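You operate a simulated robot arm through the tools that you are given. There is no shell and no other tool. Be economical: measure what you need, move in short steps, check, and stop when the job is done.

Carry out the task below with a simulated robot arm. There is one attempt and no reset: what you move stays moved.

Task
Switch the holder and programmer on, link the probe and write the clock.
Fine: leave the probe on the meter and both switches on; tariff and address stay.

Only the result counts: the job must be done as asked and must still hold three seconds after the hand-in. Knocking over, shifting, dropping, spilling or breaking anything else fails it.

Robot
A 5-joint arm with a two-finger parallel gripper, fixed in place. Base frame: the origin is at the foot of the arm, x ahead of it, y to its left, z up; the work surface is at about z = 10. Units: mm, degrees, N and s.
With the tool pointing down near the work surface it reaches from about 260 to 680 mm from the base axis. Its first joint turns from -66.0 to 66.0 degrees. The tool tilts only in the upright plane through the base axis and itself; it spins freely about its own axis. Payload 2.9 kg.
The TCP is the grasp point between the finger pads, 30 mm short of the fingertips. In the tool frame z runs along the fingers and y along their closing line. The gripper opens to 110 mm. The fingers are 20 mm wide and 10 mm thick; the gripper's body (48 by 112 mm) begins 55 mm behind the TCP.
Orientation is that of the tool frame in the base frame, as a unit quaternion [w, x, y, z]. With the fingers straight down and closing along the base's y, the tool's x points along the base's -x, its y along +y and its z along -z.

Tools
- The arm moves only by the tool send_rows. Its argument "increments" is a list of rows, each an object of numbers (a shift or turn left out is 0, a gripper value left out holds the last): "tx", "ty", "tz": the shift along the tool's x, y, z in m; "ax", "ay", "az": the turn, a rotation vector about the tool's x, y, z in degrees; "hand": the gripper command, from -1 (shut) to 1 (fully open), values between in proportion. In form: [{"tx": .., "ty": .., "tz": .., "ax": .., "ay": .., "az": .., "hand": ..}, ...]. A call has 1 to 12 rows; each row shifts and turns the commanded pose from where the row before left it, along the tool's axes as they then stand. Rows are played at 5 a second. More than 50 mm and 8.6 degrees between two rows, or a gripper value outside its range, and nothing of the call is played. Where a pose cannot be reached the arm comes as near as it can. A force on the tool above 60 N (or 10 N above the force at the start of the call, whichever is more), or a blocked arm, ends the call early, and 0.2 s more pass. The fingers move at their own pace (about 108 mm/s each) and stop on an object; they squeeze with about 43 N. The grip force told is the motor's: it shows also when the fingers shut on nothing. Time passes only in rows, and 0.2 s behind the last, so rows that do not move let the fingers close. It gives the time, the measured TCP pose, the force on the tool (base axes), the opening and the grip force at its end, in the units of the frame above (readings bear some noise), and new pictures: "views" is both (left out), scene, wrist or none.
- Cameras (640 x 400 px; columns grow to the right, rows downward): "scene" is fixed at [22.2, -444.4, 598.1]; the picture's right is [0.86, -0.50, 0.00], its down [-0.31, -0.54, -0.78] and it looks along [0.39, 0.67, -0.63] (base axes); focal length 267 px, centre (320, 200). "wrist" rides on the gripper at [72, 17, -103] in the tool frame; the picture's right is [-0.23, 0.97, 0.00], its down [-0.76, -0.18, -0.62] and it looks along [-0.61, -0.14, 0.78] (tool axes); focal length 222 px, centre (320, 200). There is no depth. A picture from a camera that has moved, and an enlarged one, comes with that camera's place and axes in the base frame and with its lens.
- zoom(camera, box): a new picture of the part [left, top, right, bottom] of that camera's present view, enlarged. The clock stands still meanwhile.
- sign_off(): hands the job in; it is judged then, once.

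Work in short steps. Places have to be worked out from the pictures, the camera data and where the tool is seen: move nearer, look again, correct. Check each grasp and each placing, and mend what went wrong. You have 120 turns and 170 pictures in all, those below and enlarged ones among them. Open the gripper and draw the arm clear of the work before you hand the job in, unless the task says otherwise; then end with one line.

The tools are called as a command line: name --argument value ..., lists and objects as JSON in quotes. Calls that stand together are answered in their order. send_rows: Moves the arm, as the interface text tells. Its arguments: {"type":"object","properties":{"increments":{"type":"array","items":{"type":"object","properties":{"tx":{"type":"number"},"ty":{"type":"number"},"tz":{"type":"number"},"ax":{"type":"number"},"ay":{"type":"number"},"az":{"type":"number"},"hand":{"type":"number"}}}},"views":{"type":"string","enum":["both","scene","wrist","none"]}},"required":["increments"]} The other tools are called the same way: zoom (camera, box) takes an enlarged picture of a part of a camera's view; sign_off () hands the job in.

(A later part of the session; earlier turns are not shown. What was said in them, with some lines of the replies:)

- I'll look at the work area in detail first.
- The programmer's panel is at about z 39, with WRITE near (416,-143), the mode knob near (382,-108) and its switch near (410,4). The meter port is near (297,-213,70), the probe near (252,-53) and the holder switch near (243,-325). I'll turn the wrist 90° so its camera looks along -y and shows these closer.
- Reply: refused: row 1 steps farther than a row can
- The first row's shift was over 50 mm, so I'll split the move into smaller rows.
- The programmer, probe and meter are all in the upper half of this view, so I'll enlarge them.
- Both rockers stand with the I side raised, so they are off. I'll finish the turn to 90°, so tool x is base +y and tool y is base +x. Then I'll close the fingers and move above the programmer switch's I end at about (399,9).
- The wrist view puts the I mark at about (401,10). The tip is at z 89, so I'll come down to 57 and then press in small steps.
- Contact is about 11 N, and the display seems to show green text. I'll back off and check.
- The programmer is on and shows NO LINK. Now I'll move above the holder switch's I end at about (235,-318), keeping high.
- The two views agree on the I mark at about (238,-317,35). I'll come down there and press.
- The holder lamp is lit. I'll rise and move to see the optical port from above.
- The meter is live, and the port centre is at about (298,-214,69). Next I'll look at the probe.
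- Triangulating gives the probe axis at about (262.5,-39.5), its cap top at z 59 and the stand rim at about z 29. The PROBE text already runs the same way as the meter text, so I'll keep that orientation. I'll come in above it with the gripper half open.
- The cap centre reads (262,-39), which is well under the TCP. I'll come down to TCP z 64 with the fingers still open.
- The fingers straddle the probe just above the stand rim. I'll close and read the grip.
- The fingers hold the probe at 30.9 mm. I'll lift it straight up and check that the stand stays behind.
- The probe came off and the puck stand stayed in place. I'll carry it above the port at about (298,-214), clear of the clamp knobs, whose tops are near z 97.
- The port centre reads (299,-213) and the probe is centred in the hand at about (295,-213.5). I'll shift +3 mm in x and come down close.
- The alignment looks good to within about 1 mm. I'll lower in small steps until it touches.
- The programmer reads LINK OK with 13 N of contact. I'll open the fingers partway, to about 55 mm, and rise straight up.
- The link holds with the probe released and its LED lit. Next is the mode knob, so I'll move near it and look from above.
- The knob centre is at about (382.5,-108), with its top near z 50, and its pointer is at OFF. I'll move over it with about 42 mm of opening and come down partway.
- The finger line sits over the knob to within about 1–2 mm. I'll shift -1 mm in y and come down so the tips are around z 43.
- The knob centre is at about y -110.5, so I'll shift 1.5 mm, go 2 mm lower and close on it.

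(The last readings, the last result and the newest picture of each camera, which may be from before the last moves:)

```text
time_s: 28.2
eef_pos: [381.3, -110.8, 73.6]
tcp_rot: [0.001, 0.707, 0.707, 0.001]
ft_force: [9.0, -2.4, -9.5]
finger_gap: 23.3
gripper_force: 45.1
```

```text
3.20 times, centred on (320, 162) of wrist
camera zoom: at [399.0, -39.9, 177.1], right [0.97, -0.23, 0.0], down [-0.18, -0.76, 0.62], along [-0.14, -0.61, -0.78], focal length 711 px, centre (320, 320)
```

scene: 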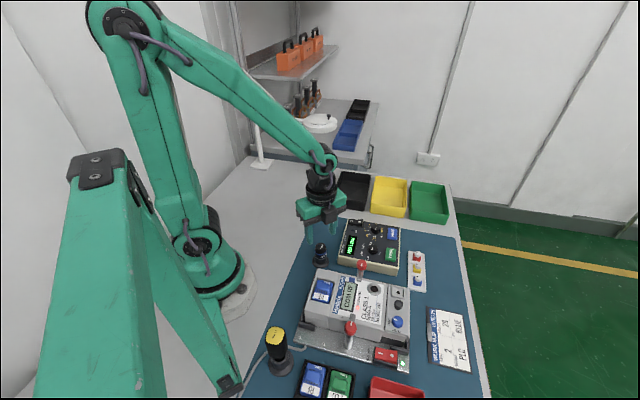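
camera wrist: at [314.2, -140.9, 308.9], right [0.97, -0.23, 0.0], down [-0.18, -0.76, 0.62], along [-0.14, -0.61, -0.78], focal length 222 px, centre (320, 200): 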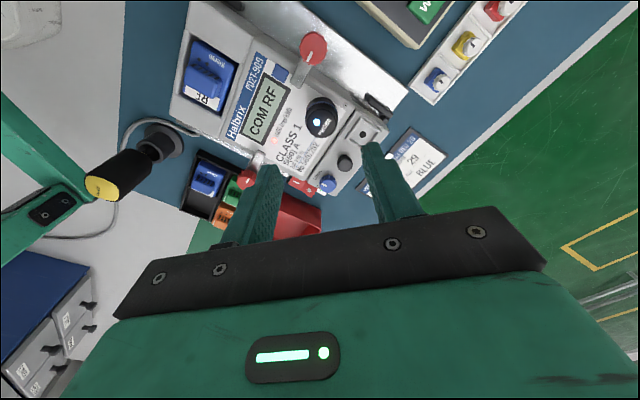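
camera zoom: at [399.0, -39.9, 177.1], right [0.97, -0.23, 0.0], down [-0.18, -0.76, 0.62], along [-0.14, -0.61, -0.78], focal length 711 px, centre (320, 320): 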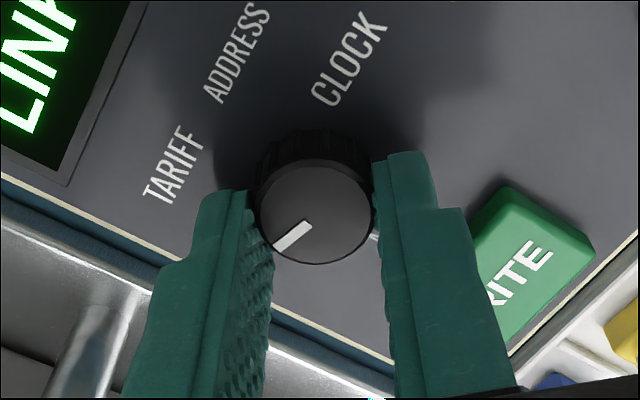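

The knob is gripped at 23.3 mm. I'll ease 1 mm in +x and turn it clockwise (+az) by about 56°, then check.

send_rows --increments '[{"ty": 0.001, "az": 4}, {"az": 8}, {"az": 8}, {"az": 8}, {"az": 8}, {"az": 8}, {"az": 8}, {"az": 4}]' --views "wrist"

zoom --camera "scene" --box '[340, 220, 404, 265]'

```text
time_s: 30.0
eef_pos: [381.0, -108.5, 74.2]
tcp_rot: [-0.004, 0.956, 0.293, -0.006]
ft_force: [-30.8, 21.4, 29.5]
finger_gap: 23.5
gripper_force: 44.6
camera wrist: at [451.1, -83.9, 175.5], right [0.36, -0.93, -0.01], down [-0.72, -0.28, 0.63], along [-0.59, -0.22, -0.78], focal length 222 px, centre (320, 200)
```

wrist: 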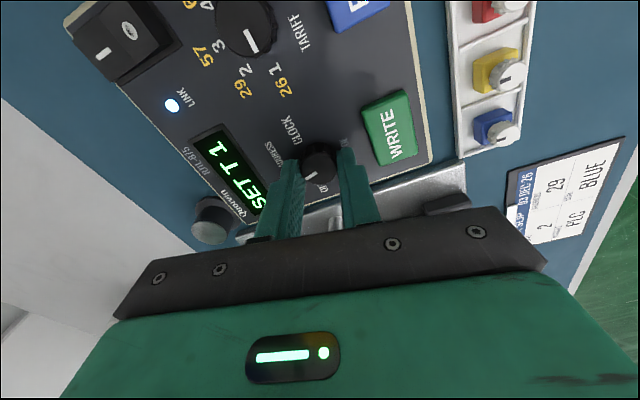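

```text
8.89 times, centred on (372, 242) of scene
camera zoom: at [22.1, -444.4, 598.2], right [0.86, -0.5, 0.0], down [-0.31, -0.54, -0.78], along [0.39, 0.67, -0.63], focal length 2374 px, centre (-142, -178)
```

zoom: 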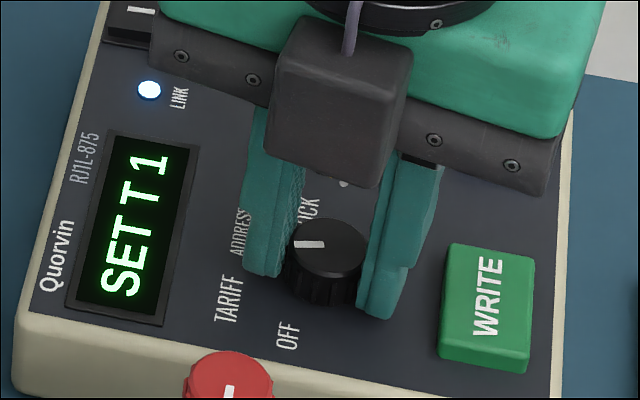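

The display shows SET T 1, so the turn works, but side forces have built up from off-centre gripping. I'll release, look and re-centre.

send_rows --increments '[{"hand": -0.24}, {}, {}]' --views "none"

zoom --camera "wrist" --box '[220, 100, 420, 225]'

zoom --camera "scene" --box '[340, 220, 404, 265]'

```text
time_s: 30.8
eef_pos: [384.2, -110.5, 72.6]
tcp_rot: [0.0, 0.956, 0.293, -0.001]
ft_force: [-0.7, 3.7, 0.4]
finger_gap: 40.1
gripper_force: 0.1
```

```text
3.20 times, centred on (320, 162) of wrist
camera zoom: at [453.0, -85.7, 176.7], right [0.36, -0.93, 0.0], down [-0.73, -0.28, 0.62], along [-0.58, -0.22, -0.78], focal length 711 px, centre (320, 320)
```

zoom: 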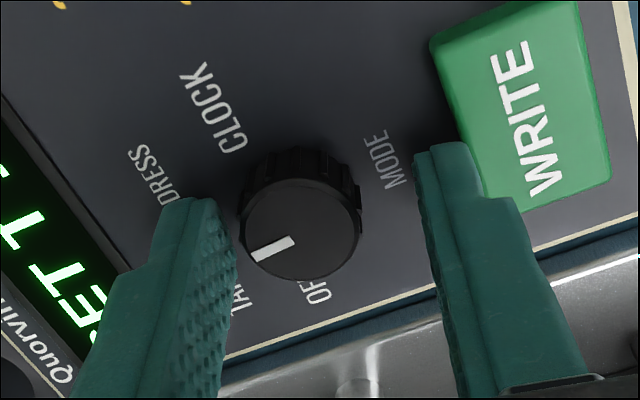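

```text
8.89 times, centred on (372, 242) of scene
camera zoom: at [22.2, -444.4, 598.1], right [0.86, -0.5, 0.0], down [-0.31, -0.54, -0.78], along [0.39, 0.67, -0.63], focal length 2374 px, centre (-142, -178)
```

zoom: 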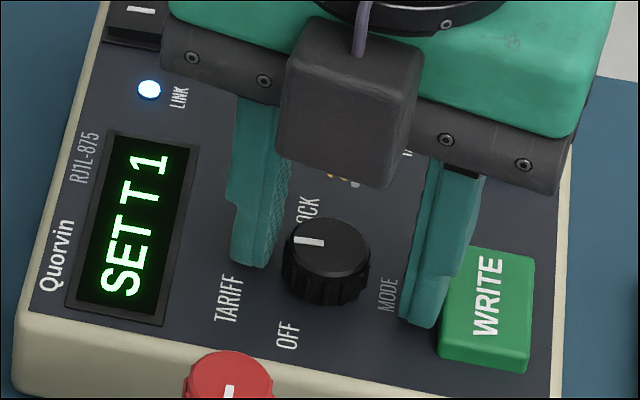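

The knob sits left of the finger midline and the right finger is near WRITE. I'll shift -3 mm along tool y and -1 mm along tool x, then close to re-grip.

send_rows --increments '[{"ty": -0.003, "tx": -0.001, "tz": -0.001, "hand": -0.4}, {}, {"hand": -0.5}, {"hand": -1}, {}, {}]' --views "none"

zoom --camera "wrist" --box '[220, 100, 420, 225]'

```text
time_s: 32.2
eef_pos: [380.8, -107.2, 75.9]
tcp_rot: [0.0, 0.957, 0.292, 0.0]
ft_force: [-3.5, 5.3, 5.7]
finger_gap: 23.4
gripper_force: 45.5
```

```text
3.20 times, centred on (320, 162) of wrist
camera zoom: at [449.8, -83.2, 177.9], right [0.36, -0.93, 0.0], down [-0.73, -0.28, 0.62], along [-0.58, -0.22, -0.78], focal length 711 px, centre (320, 320)
```

zoom: 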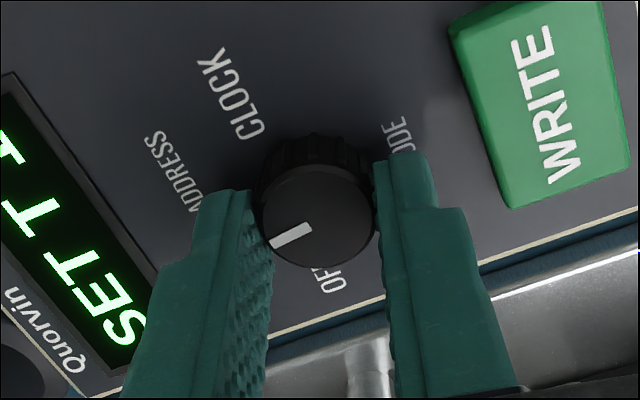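

The forces are small now. I'll turn another 50°.

send_rows --increments '[{"az": 5}, {"az": 8}, {"az": 8}, {"az": 8}, {"az": 8}, {"az": 8}, {"az": 5}]' --views "none"

zoom --camera "scene" --box '[340, 220, 404, 265]'

zoom --camera "wrist" --box '[220, 100, 420, 225]'

```text
time_s: 33.6
eef_pos: [380.6, -106.6, 75.7]
tcp_rot: [0.0, 0.998, -0.06, -0.001]
ft_force: [-0.4, 6.4, 2.8]
finger_gap: 23.5
gripper_force: 45.2
out of reach, approached as far as the arm can: row 6
stopped in row 6: the force on the tool passed its limit (the readings are from after the stop); the commanded pose is now the measured one
```

```text
8.89 times, centred on (372, 242) of scene
camera zoom: at [22.2, -444.5, 598.1], right [0.86, -0.5, 0.0], down [-0.31, -0.54, -0.78], along [0.39, 0.67, -0.63], focal length 2374 px, centre (-142, -178)
```

zoom: 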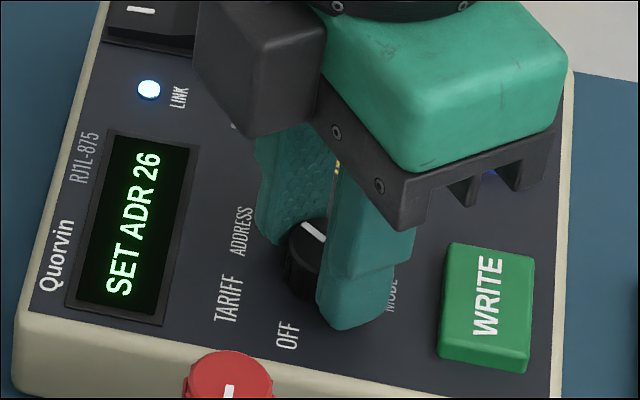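

```text
3.20 times, centred on (320, 162) of wrist
camera zoom: at [450.1, -133.6, 177.6], right [-0.34, -0.94, 0.0], down [-0.73, 0.27, 0.63], along [-0.59, 0.21, -0.78], focal length 711 px, centre (320, 320)
```

zoom: 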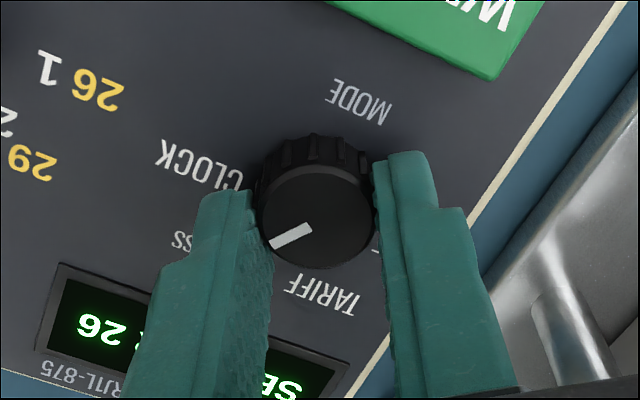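

It's at SET ADR 26, one step before CLOCK, and the wrist spin has hit its limit. I'll release, rise, spin back about 100° and re-grip.

send_rows --increments '[{"hand": -0.35}, {}, {"tz": -0.015}, {"tz": -0.02, "az": -8.5}, {"az": -8.5}, {"az": -8.5}, {"az": -8.5}, {"az": -8.5}, {"az": -8.5}, {"az": -8.5}, {"az": -8.5}, {"az": -8.5}]' --views "none"

send_rows --increments '[{"az": -8.5}, {"az": -8.5}, {"az": -8.5}, {}]' --views "none"

zoom --camera "wrist" --box '[220, 80, 420, 205]'

zoom --camera "scene" --box '[340, 220, 404, 265]'

```text
time_s: 36.2
eef_pos: [380.4, -105.7, 110.5]
tcp_rot: [-0.001, 0.82, 0.572, -0.001]
ft_force: [-0.7, 0.0, 0.3]
finger_gap: 35.8
gripper_force: 0.1
```

```text
time_s: 37.2
eef_pos: [379.6, -106.7, 110.2]
tcp_rot: [-0.001, 0.674, 0.739, 0.0]
ft_force: [0.2, -0.3, 0.3]
finger_gap: 35.8
gripper_force: 0.0
```

```text
3.20 times, centred on (320, 142) of wrist
camera zoom: at [390.4, -35.0, 213.0], right [0.99, -0.14, 0.0], down [-0.11, -0.78, 0.62], along [-0.09, -0.62, -0.78], focal length 711 px, centre (320, 384)
```

zoom: 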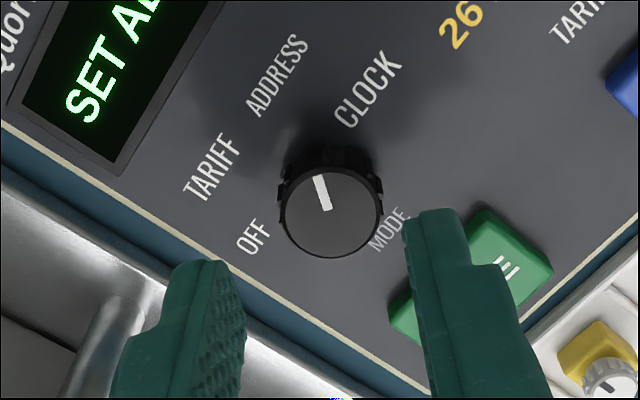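

```text
8.89 times, centred on (372, 242) of scene
camera zoom: at [22.2, -444.4, 598.1], right [0.86, -0.5, 0.0], down [-0.31, -0.54, -0.78], along [0.39, 0.67, -0.63], focal length 2374 px, centre (-142, -178)
```

zoom: 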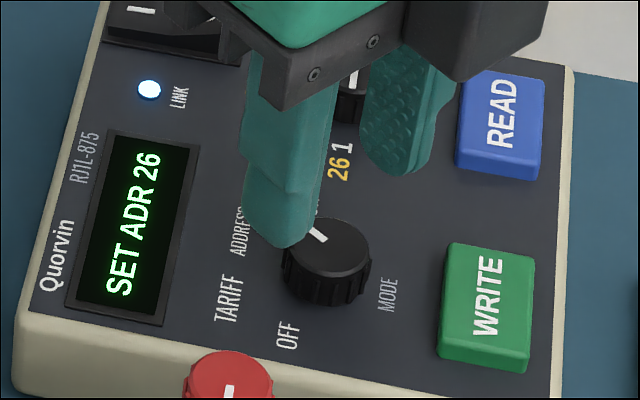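

The knob is at about (381.5,-109.5). I'll shift slightly, come down and re-grip.

send_rows --increments '[{"tz": 0.02, "tx": -0.002, "ty": 0.0015}, {"tz": 0.012}, {"tz": 0.004}, {}, {"hand": -0.5}, {"hand": -1}, {}, {}]' --views "none"

zoom --camera "wrist" --box '[220, 100, 420, 225]'

```text
time_s: 39.0
eef_pos: [383.4, -110.2, 74.0]
tcp_rot: [0.0, 0.675, 0.737, 0.0]
ft_force: [19.3, 2.7, -14.7]
finger_gap: 23.4
gripper_force: 44.9
```

```text
3.20 times, centred on (320, 162) of wrist
camera zoom: at [392.8, -37.0, 177.2], right [0.99, -0.14, 0.0], down [-0.11, -0.77, 0.62], along [-0.09, -0.62, -0.78], focal length 711 px, centre (320, 320)
```

zoom: 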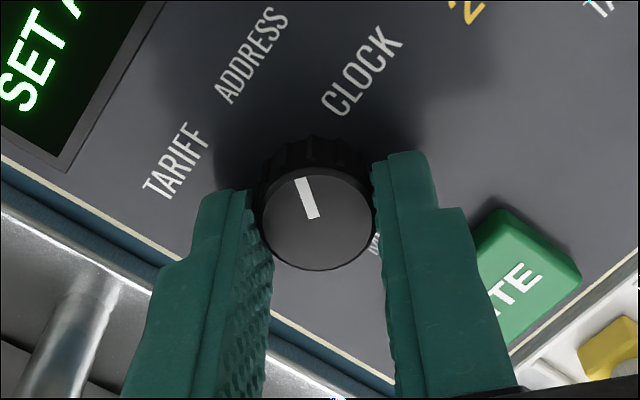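

The grip is good. I'll relieve the side force with +1.5 mm along tool y and turn about 48°.

send_rows --increments '[{"ty": 0.0015}, {"az": 6}, {"az": 7}, {"az": 7}, {"az": 7}, {"az": 7}, {"az": 7}, {"az": 7}]' --views "none"

zoom --camera "scene" --box '[340, 220, 404, 265]'

zoom --camera "wrist" --box '[220, 100, 420, 225]'

```text
time_s: 40.8
eef_pos: [382.0, -107.7, 72.8]
tcp_rot: [-0.004, 0.916, 0.4, -0.003]
ft_force: [-19.8, 8.4, 10.6]
finger_gap: 23.0
gripper_force: 44.8
```

```text
8.89 times, centred on (372, 242) of scene
camera zoom: at [22.1, -444.4, 598.1], right [0.86, -0.5, 0.0], down [-0.31, -0.54, -0.78], along [0.39, 0.67, -0.63], focal length 2374 px, centre (-142, -178)
```

zoom: 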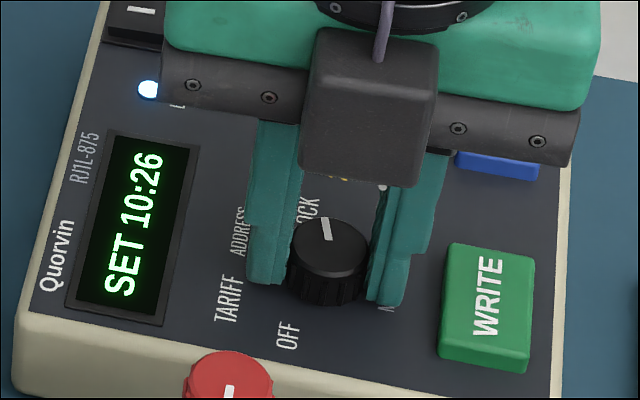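

```text
3.20 times, centred on (320, 162) of wrist
camera zoom: at [444.4, -67.9, 174.9], right [0.56, -0.83, -0.01], down [-0.64, -0.44, 0.63], along [-0.52, -0.35, -0.78], focal length 711 px, centre (320, 320)
```

zoom: 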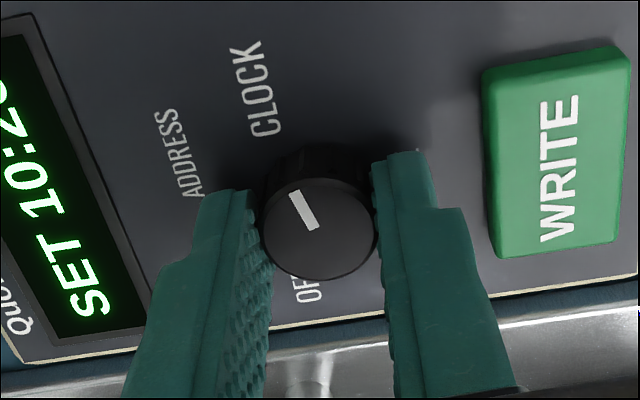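

The display shows SET 10:26, so the mode is CLOCK. I'll release, rise and confirm it stays.

send_rows --increments '[{"hand": -0.4}, {}, {"tz": -0.02}, {"tz": -0.03}, {"tz": -0.03}, {}]' --views "none"

zoom --camera "scene" --box '[340, 220, 404, 265]'

zoom --camera "wrist" --box '[220, 40, 460, 190]'

```text
time_s: 42.2
eef_pos: [381.7, -110.2, 154.9]
tcp_rot: [-0.001, 0.917, 0.4, -0.001]
ft_force: [-0.2, -0.1, 0.2]
finger_gap: 32.9
gripper_force: 0.1
```

```text
8.89 times, centred on (372, 242) of scene
camera zoom: at [22.2, -444.4, 598.1], right [0.86, -0.5, 0.0], down [-0.31, -0.54, -0.78], along [0.39, 0.67, -0.63], focal length 2374 px, centre (-142, -178)
```

zoom: 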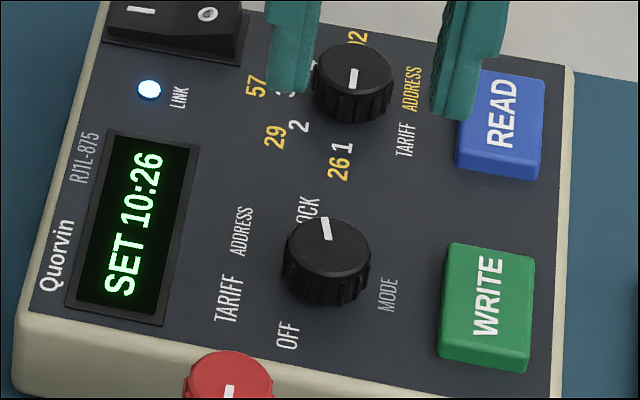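

```text
2.67 times, centred on (340, 115) of wrist
camera zoom: at [444.1, -70.5, 257.1], right [0.56, -0.83, 0.0], down [-0.65, -0.44, 0.62], along [-0.52, -0.35, -0.78], focal length 592 px, centre (267, 427)
```

zoom: 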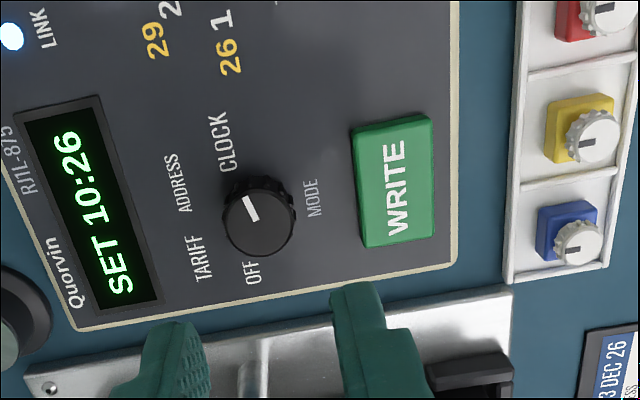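

CLOCK mode holds. WRITE is centred at about (417,-143), so I'll close the fingers and move over it, then come down near it.

send_rows --increments '[{"hand": -1}, {"ty": 0.024}, {"ty": 0.024}, {"tz": 0.035}, {"tz": 0.025}, {}]' --views "none"

zoom --camera "scene" --box '[340, 220, 420, 275]'

zoom --camera "wrist" --box '[220, 80, 420, 205]'

```text
time_s: 43.6
eef_pos: [417.5, -142.5, 95.5]
tcp_rot: [0.0, 0.917, 0.399, -0.001]
ft_force: [-0.3, 0.2, 0.0]
finger_gap: 0.4
gripper_force: 37.6
```

```text
7.27 times, centred on (380, 248) of scene
camera zoom: at [22.2, -444.4, 598.1], right [0.86, -0.5, 0.0], down [-0.31, -0.54, -0.78], along [0.39, 0.67, -0.63], focal length 1942 px, centre (-116, -146)
```

zoom: 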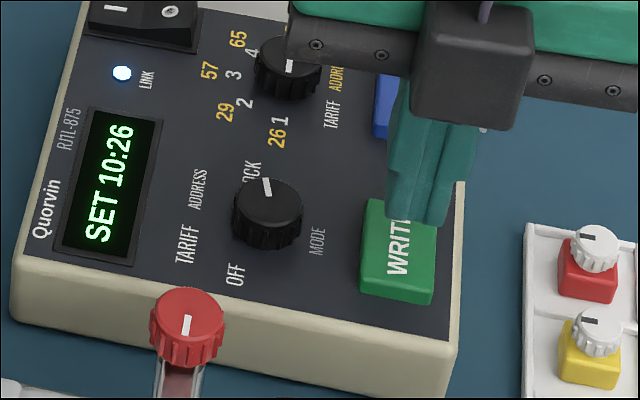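

```text
3.20 times, centred on (320, 142) of wrist
camera zoom: at [479.7, -101.6, 198.1], right [0.56, -0.83, 0.0], down [-0.65, -0.44, 0.62], along [-0.52, -0.35, -0.78], focal length 711 px, centre (320, 384)
```

zoom: 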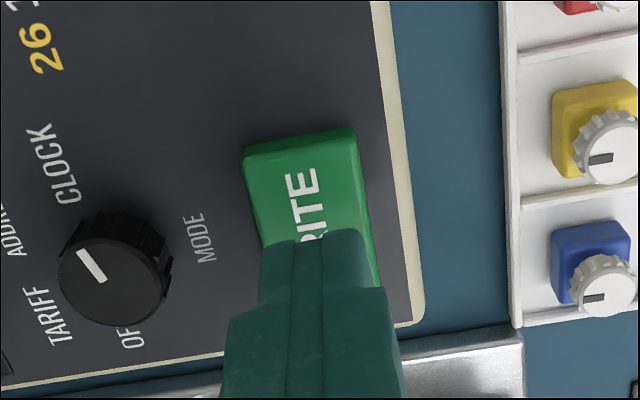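

The closed tip is over WRITE, so I'll press gently in steps.

send_rows --increments '[{"tz": 0.013}, {"tz": 0.003}, {"tz": 0.003}, {"tz": 0.002}]' --views "none"

zoom --camera "scene" --box '[330, 220, 410, 320]'

```text
time_s: 44.6
eef_pos: [418.2, -141.9, 73.6]
tcp_rot: [-0.001, 0.917, 0.4, -0.001]
ft_force: [-10.7, 1.8, 19.1]
finger_gap: 0.0
gripper_force: 37.6
```

```text
4.00 times, centred on (370, 270) of scene
camera zoom: at [22.1, -444.4, 598.1], right [0.86, -0.5, 0.0], down [-0.31, -0.54, -0.78], along [0.39, 0.67, -0.63], focal length 1068 px, centre (120, -80)
```

zoom: 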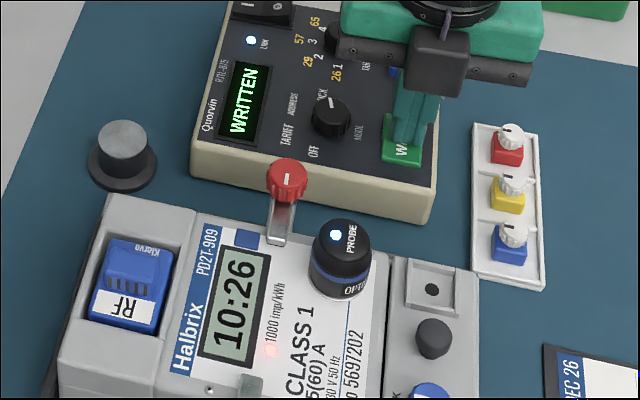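

The programmer shows WRITTEN and the meter shows 10:26. I'll lift straight up, draw clear, open the gripper and check the whole scene.

send_rows --increments '[{"tz": -0.02}, {"tz": -0.04}, {"tz": -0.045}, {"tz": -0.045}, {"tz": -0.045}, {"tx": 0.04, "hand": 0.5}, {"tx": 0.04}, {"tx": 0.04}, {"hand": 1}, {}, {}]' --views "scene"

zoom --camera "scene" --box '[300, 205, 420, 305]'

zoom --camera "scene" --box '[290, 270, 450, 380]'

```text
time_s: 47.0
eef_pos: [501.7, -53.3, 267.3]
tcp_rot: [-0.001, 0.917, 0.4, -0.001]
ft_force: [-0.3, 0.1, -0.3]
finger_gap: 110.1
gripper_force: 0.0
```

scene: 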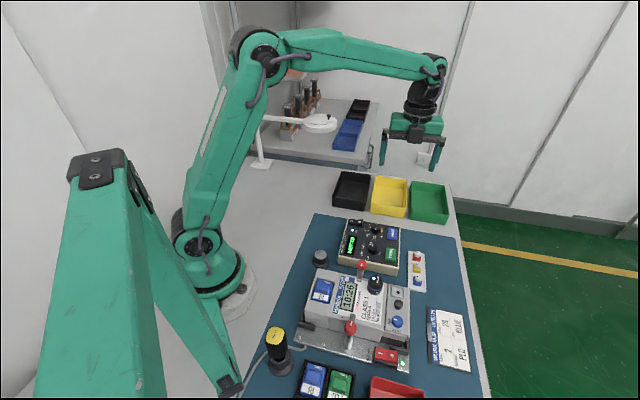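

```text
4.00 times, centred on (360, 255) of scene
camera zoom: at [22.2, -444.4, 598.1], right [0.86, -0.5, 0.0], down [-0.31, -0.54, -0.78], along [0.39, 0.67, -0.63], focal length 1068 px, centre (160, -20)
```

zoom: 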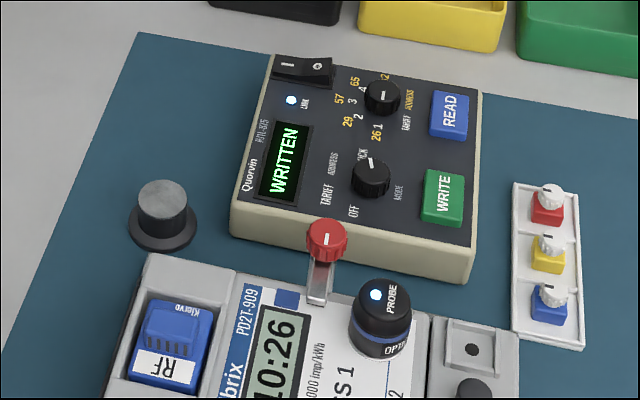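

```text
3.64 times, centred on (370, 325) of scene
camera zoom: at [22.2, -444.4, 598.1], right [0.86, -0.5, 0.0], down [-0.31, -0.54, -0.78], along [0.39, 0.67, -0.63], focal length 971 px, centre (138, -254)
```

zoom: 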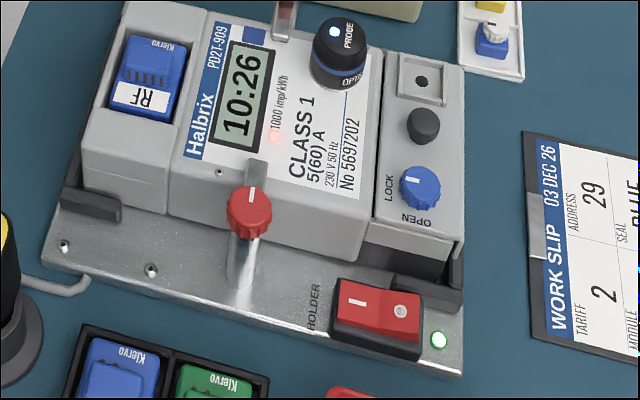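

Both switches are on, the link LED is lit, the clock is written and everything else is where it was. I'm handing in.

sign_off

```text
The job is handed in.
```

The clock is written: the programmer reads WRITTEN and the meter shows 10:26. The holder and programmer are switched on and the linked probe is still on the meter. The tariff and address were not written, and the arm is clear with the gripper open.
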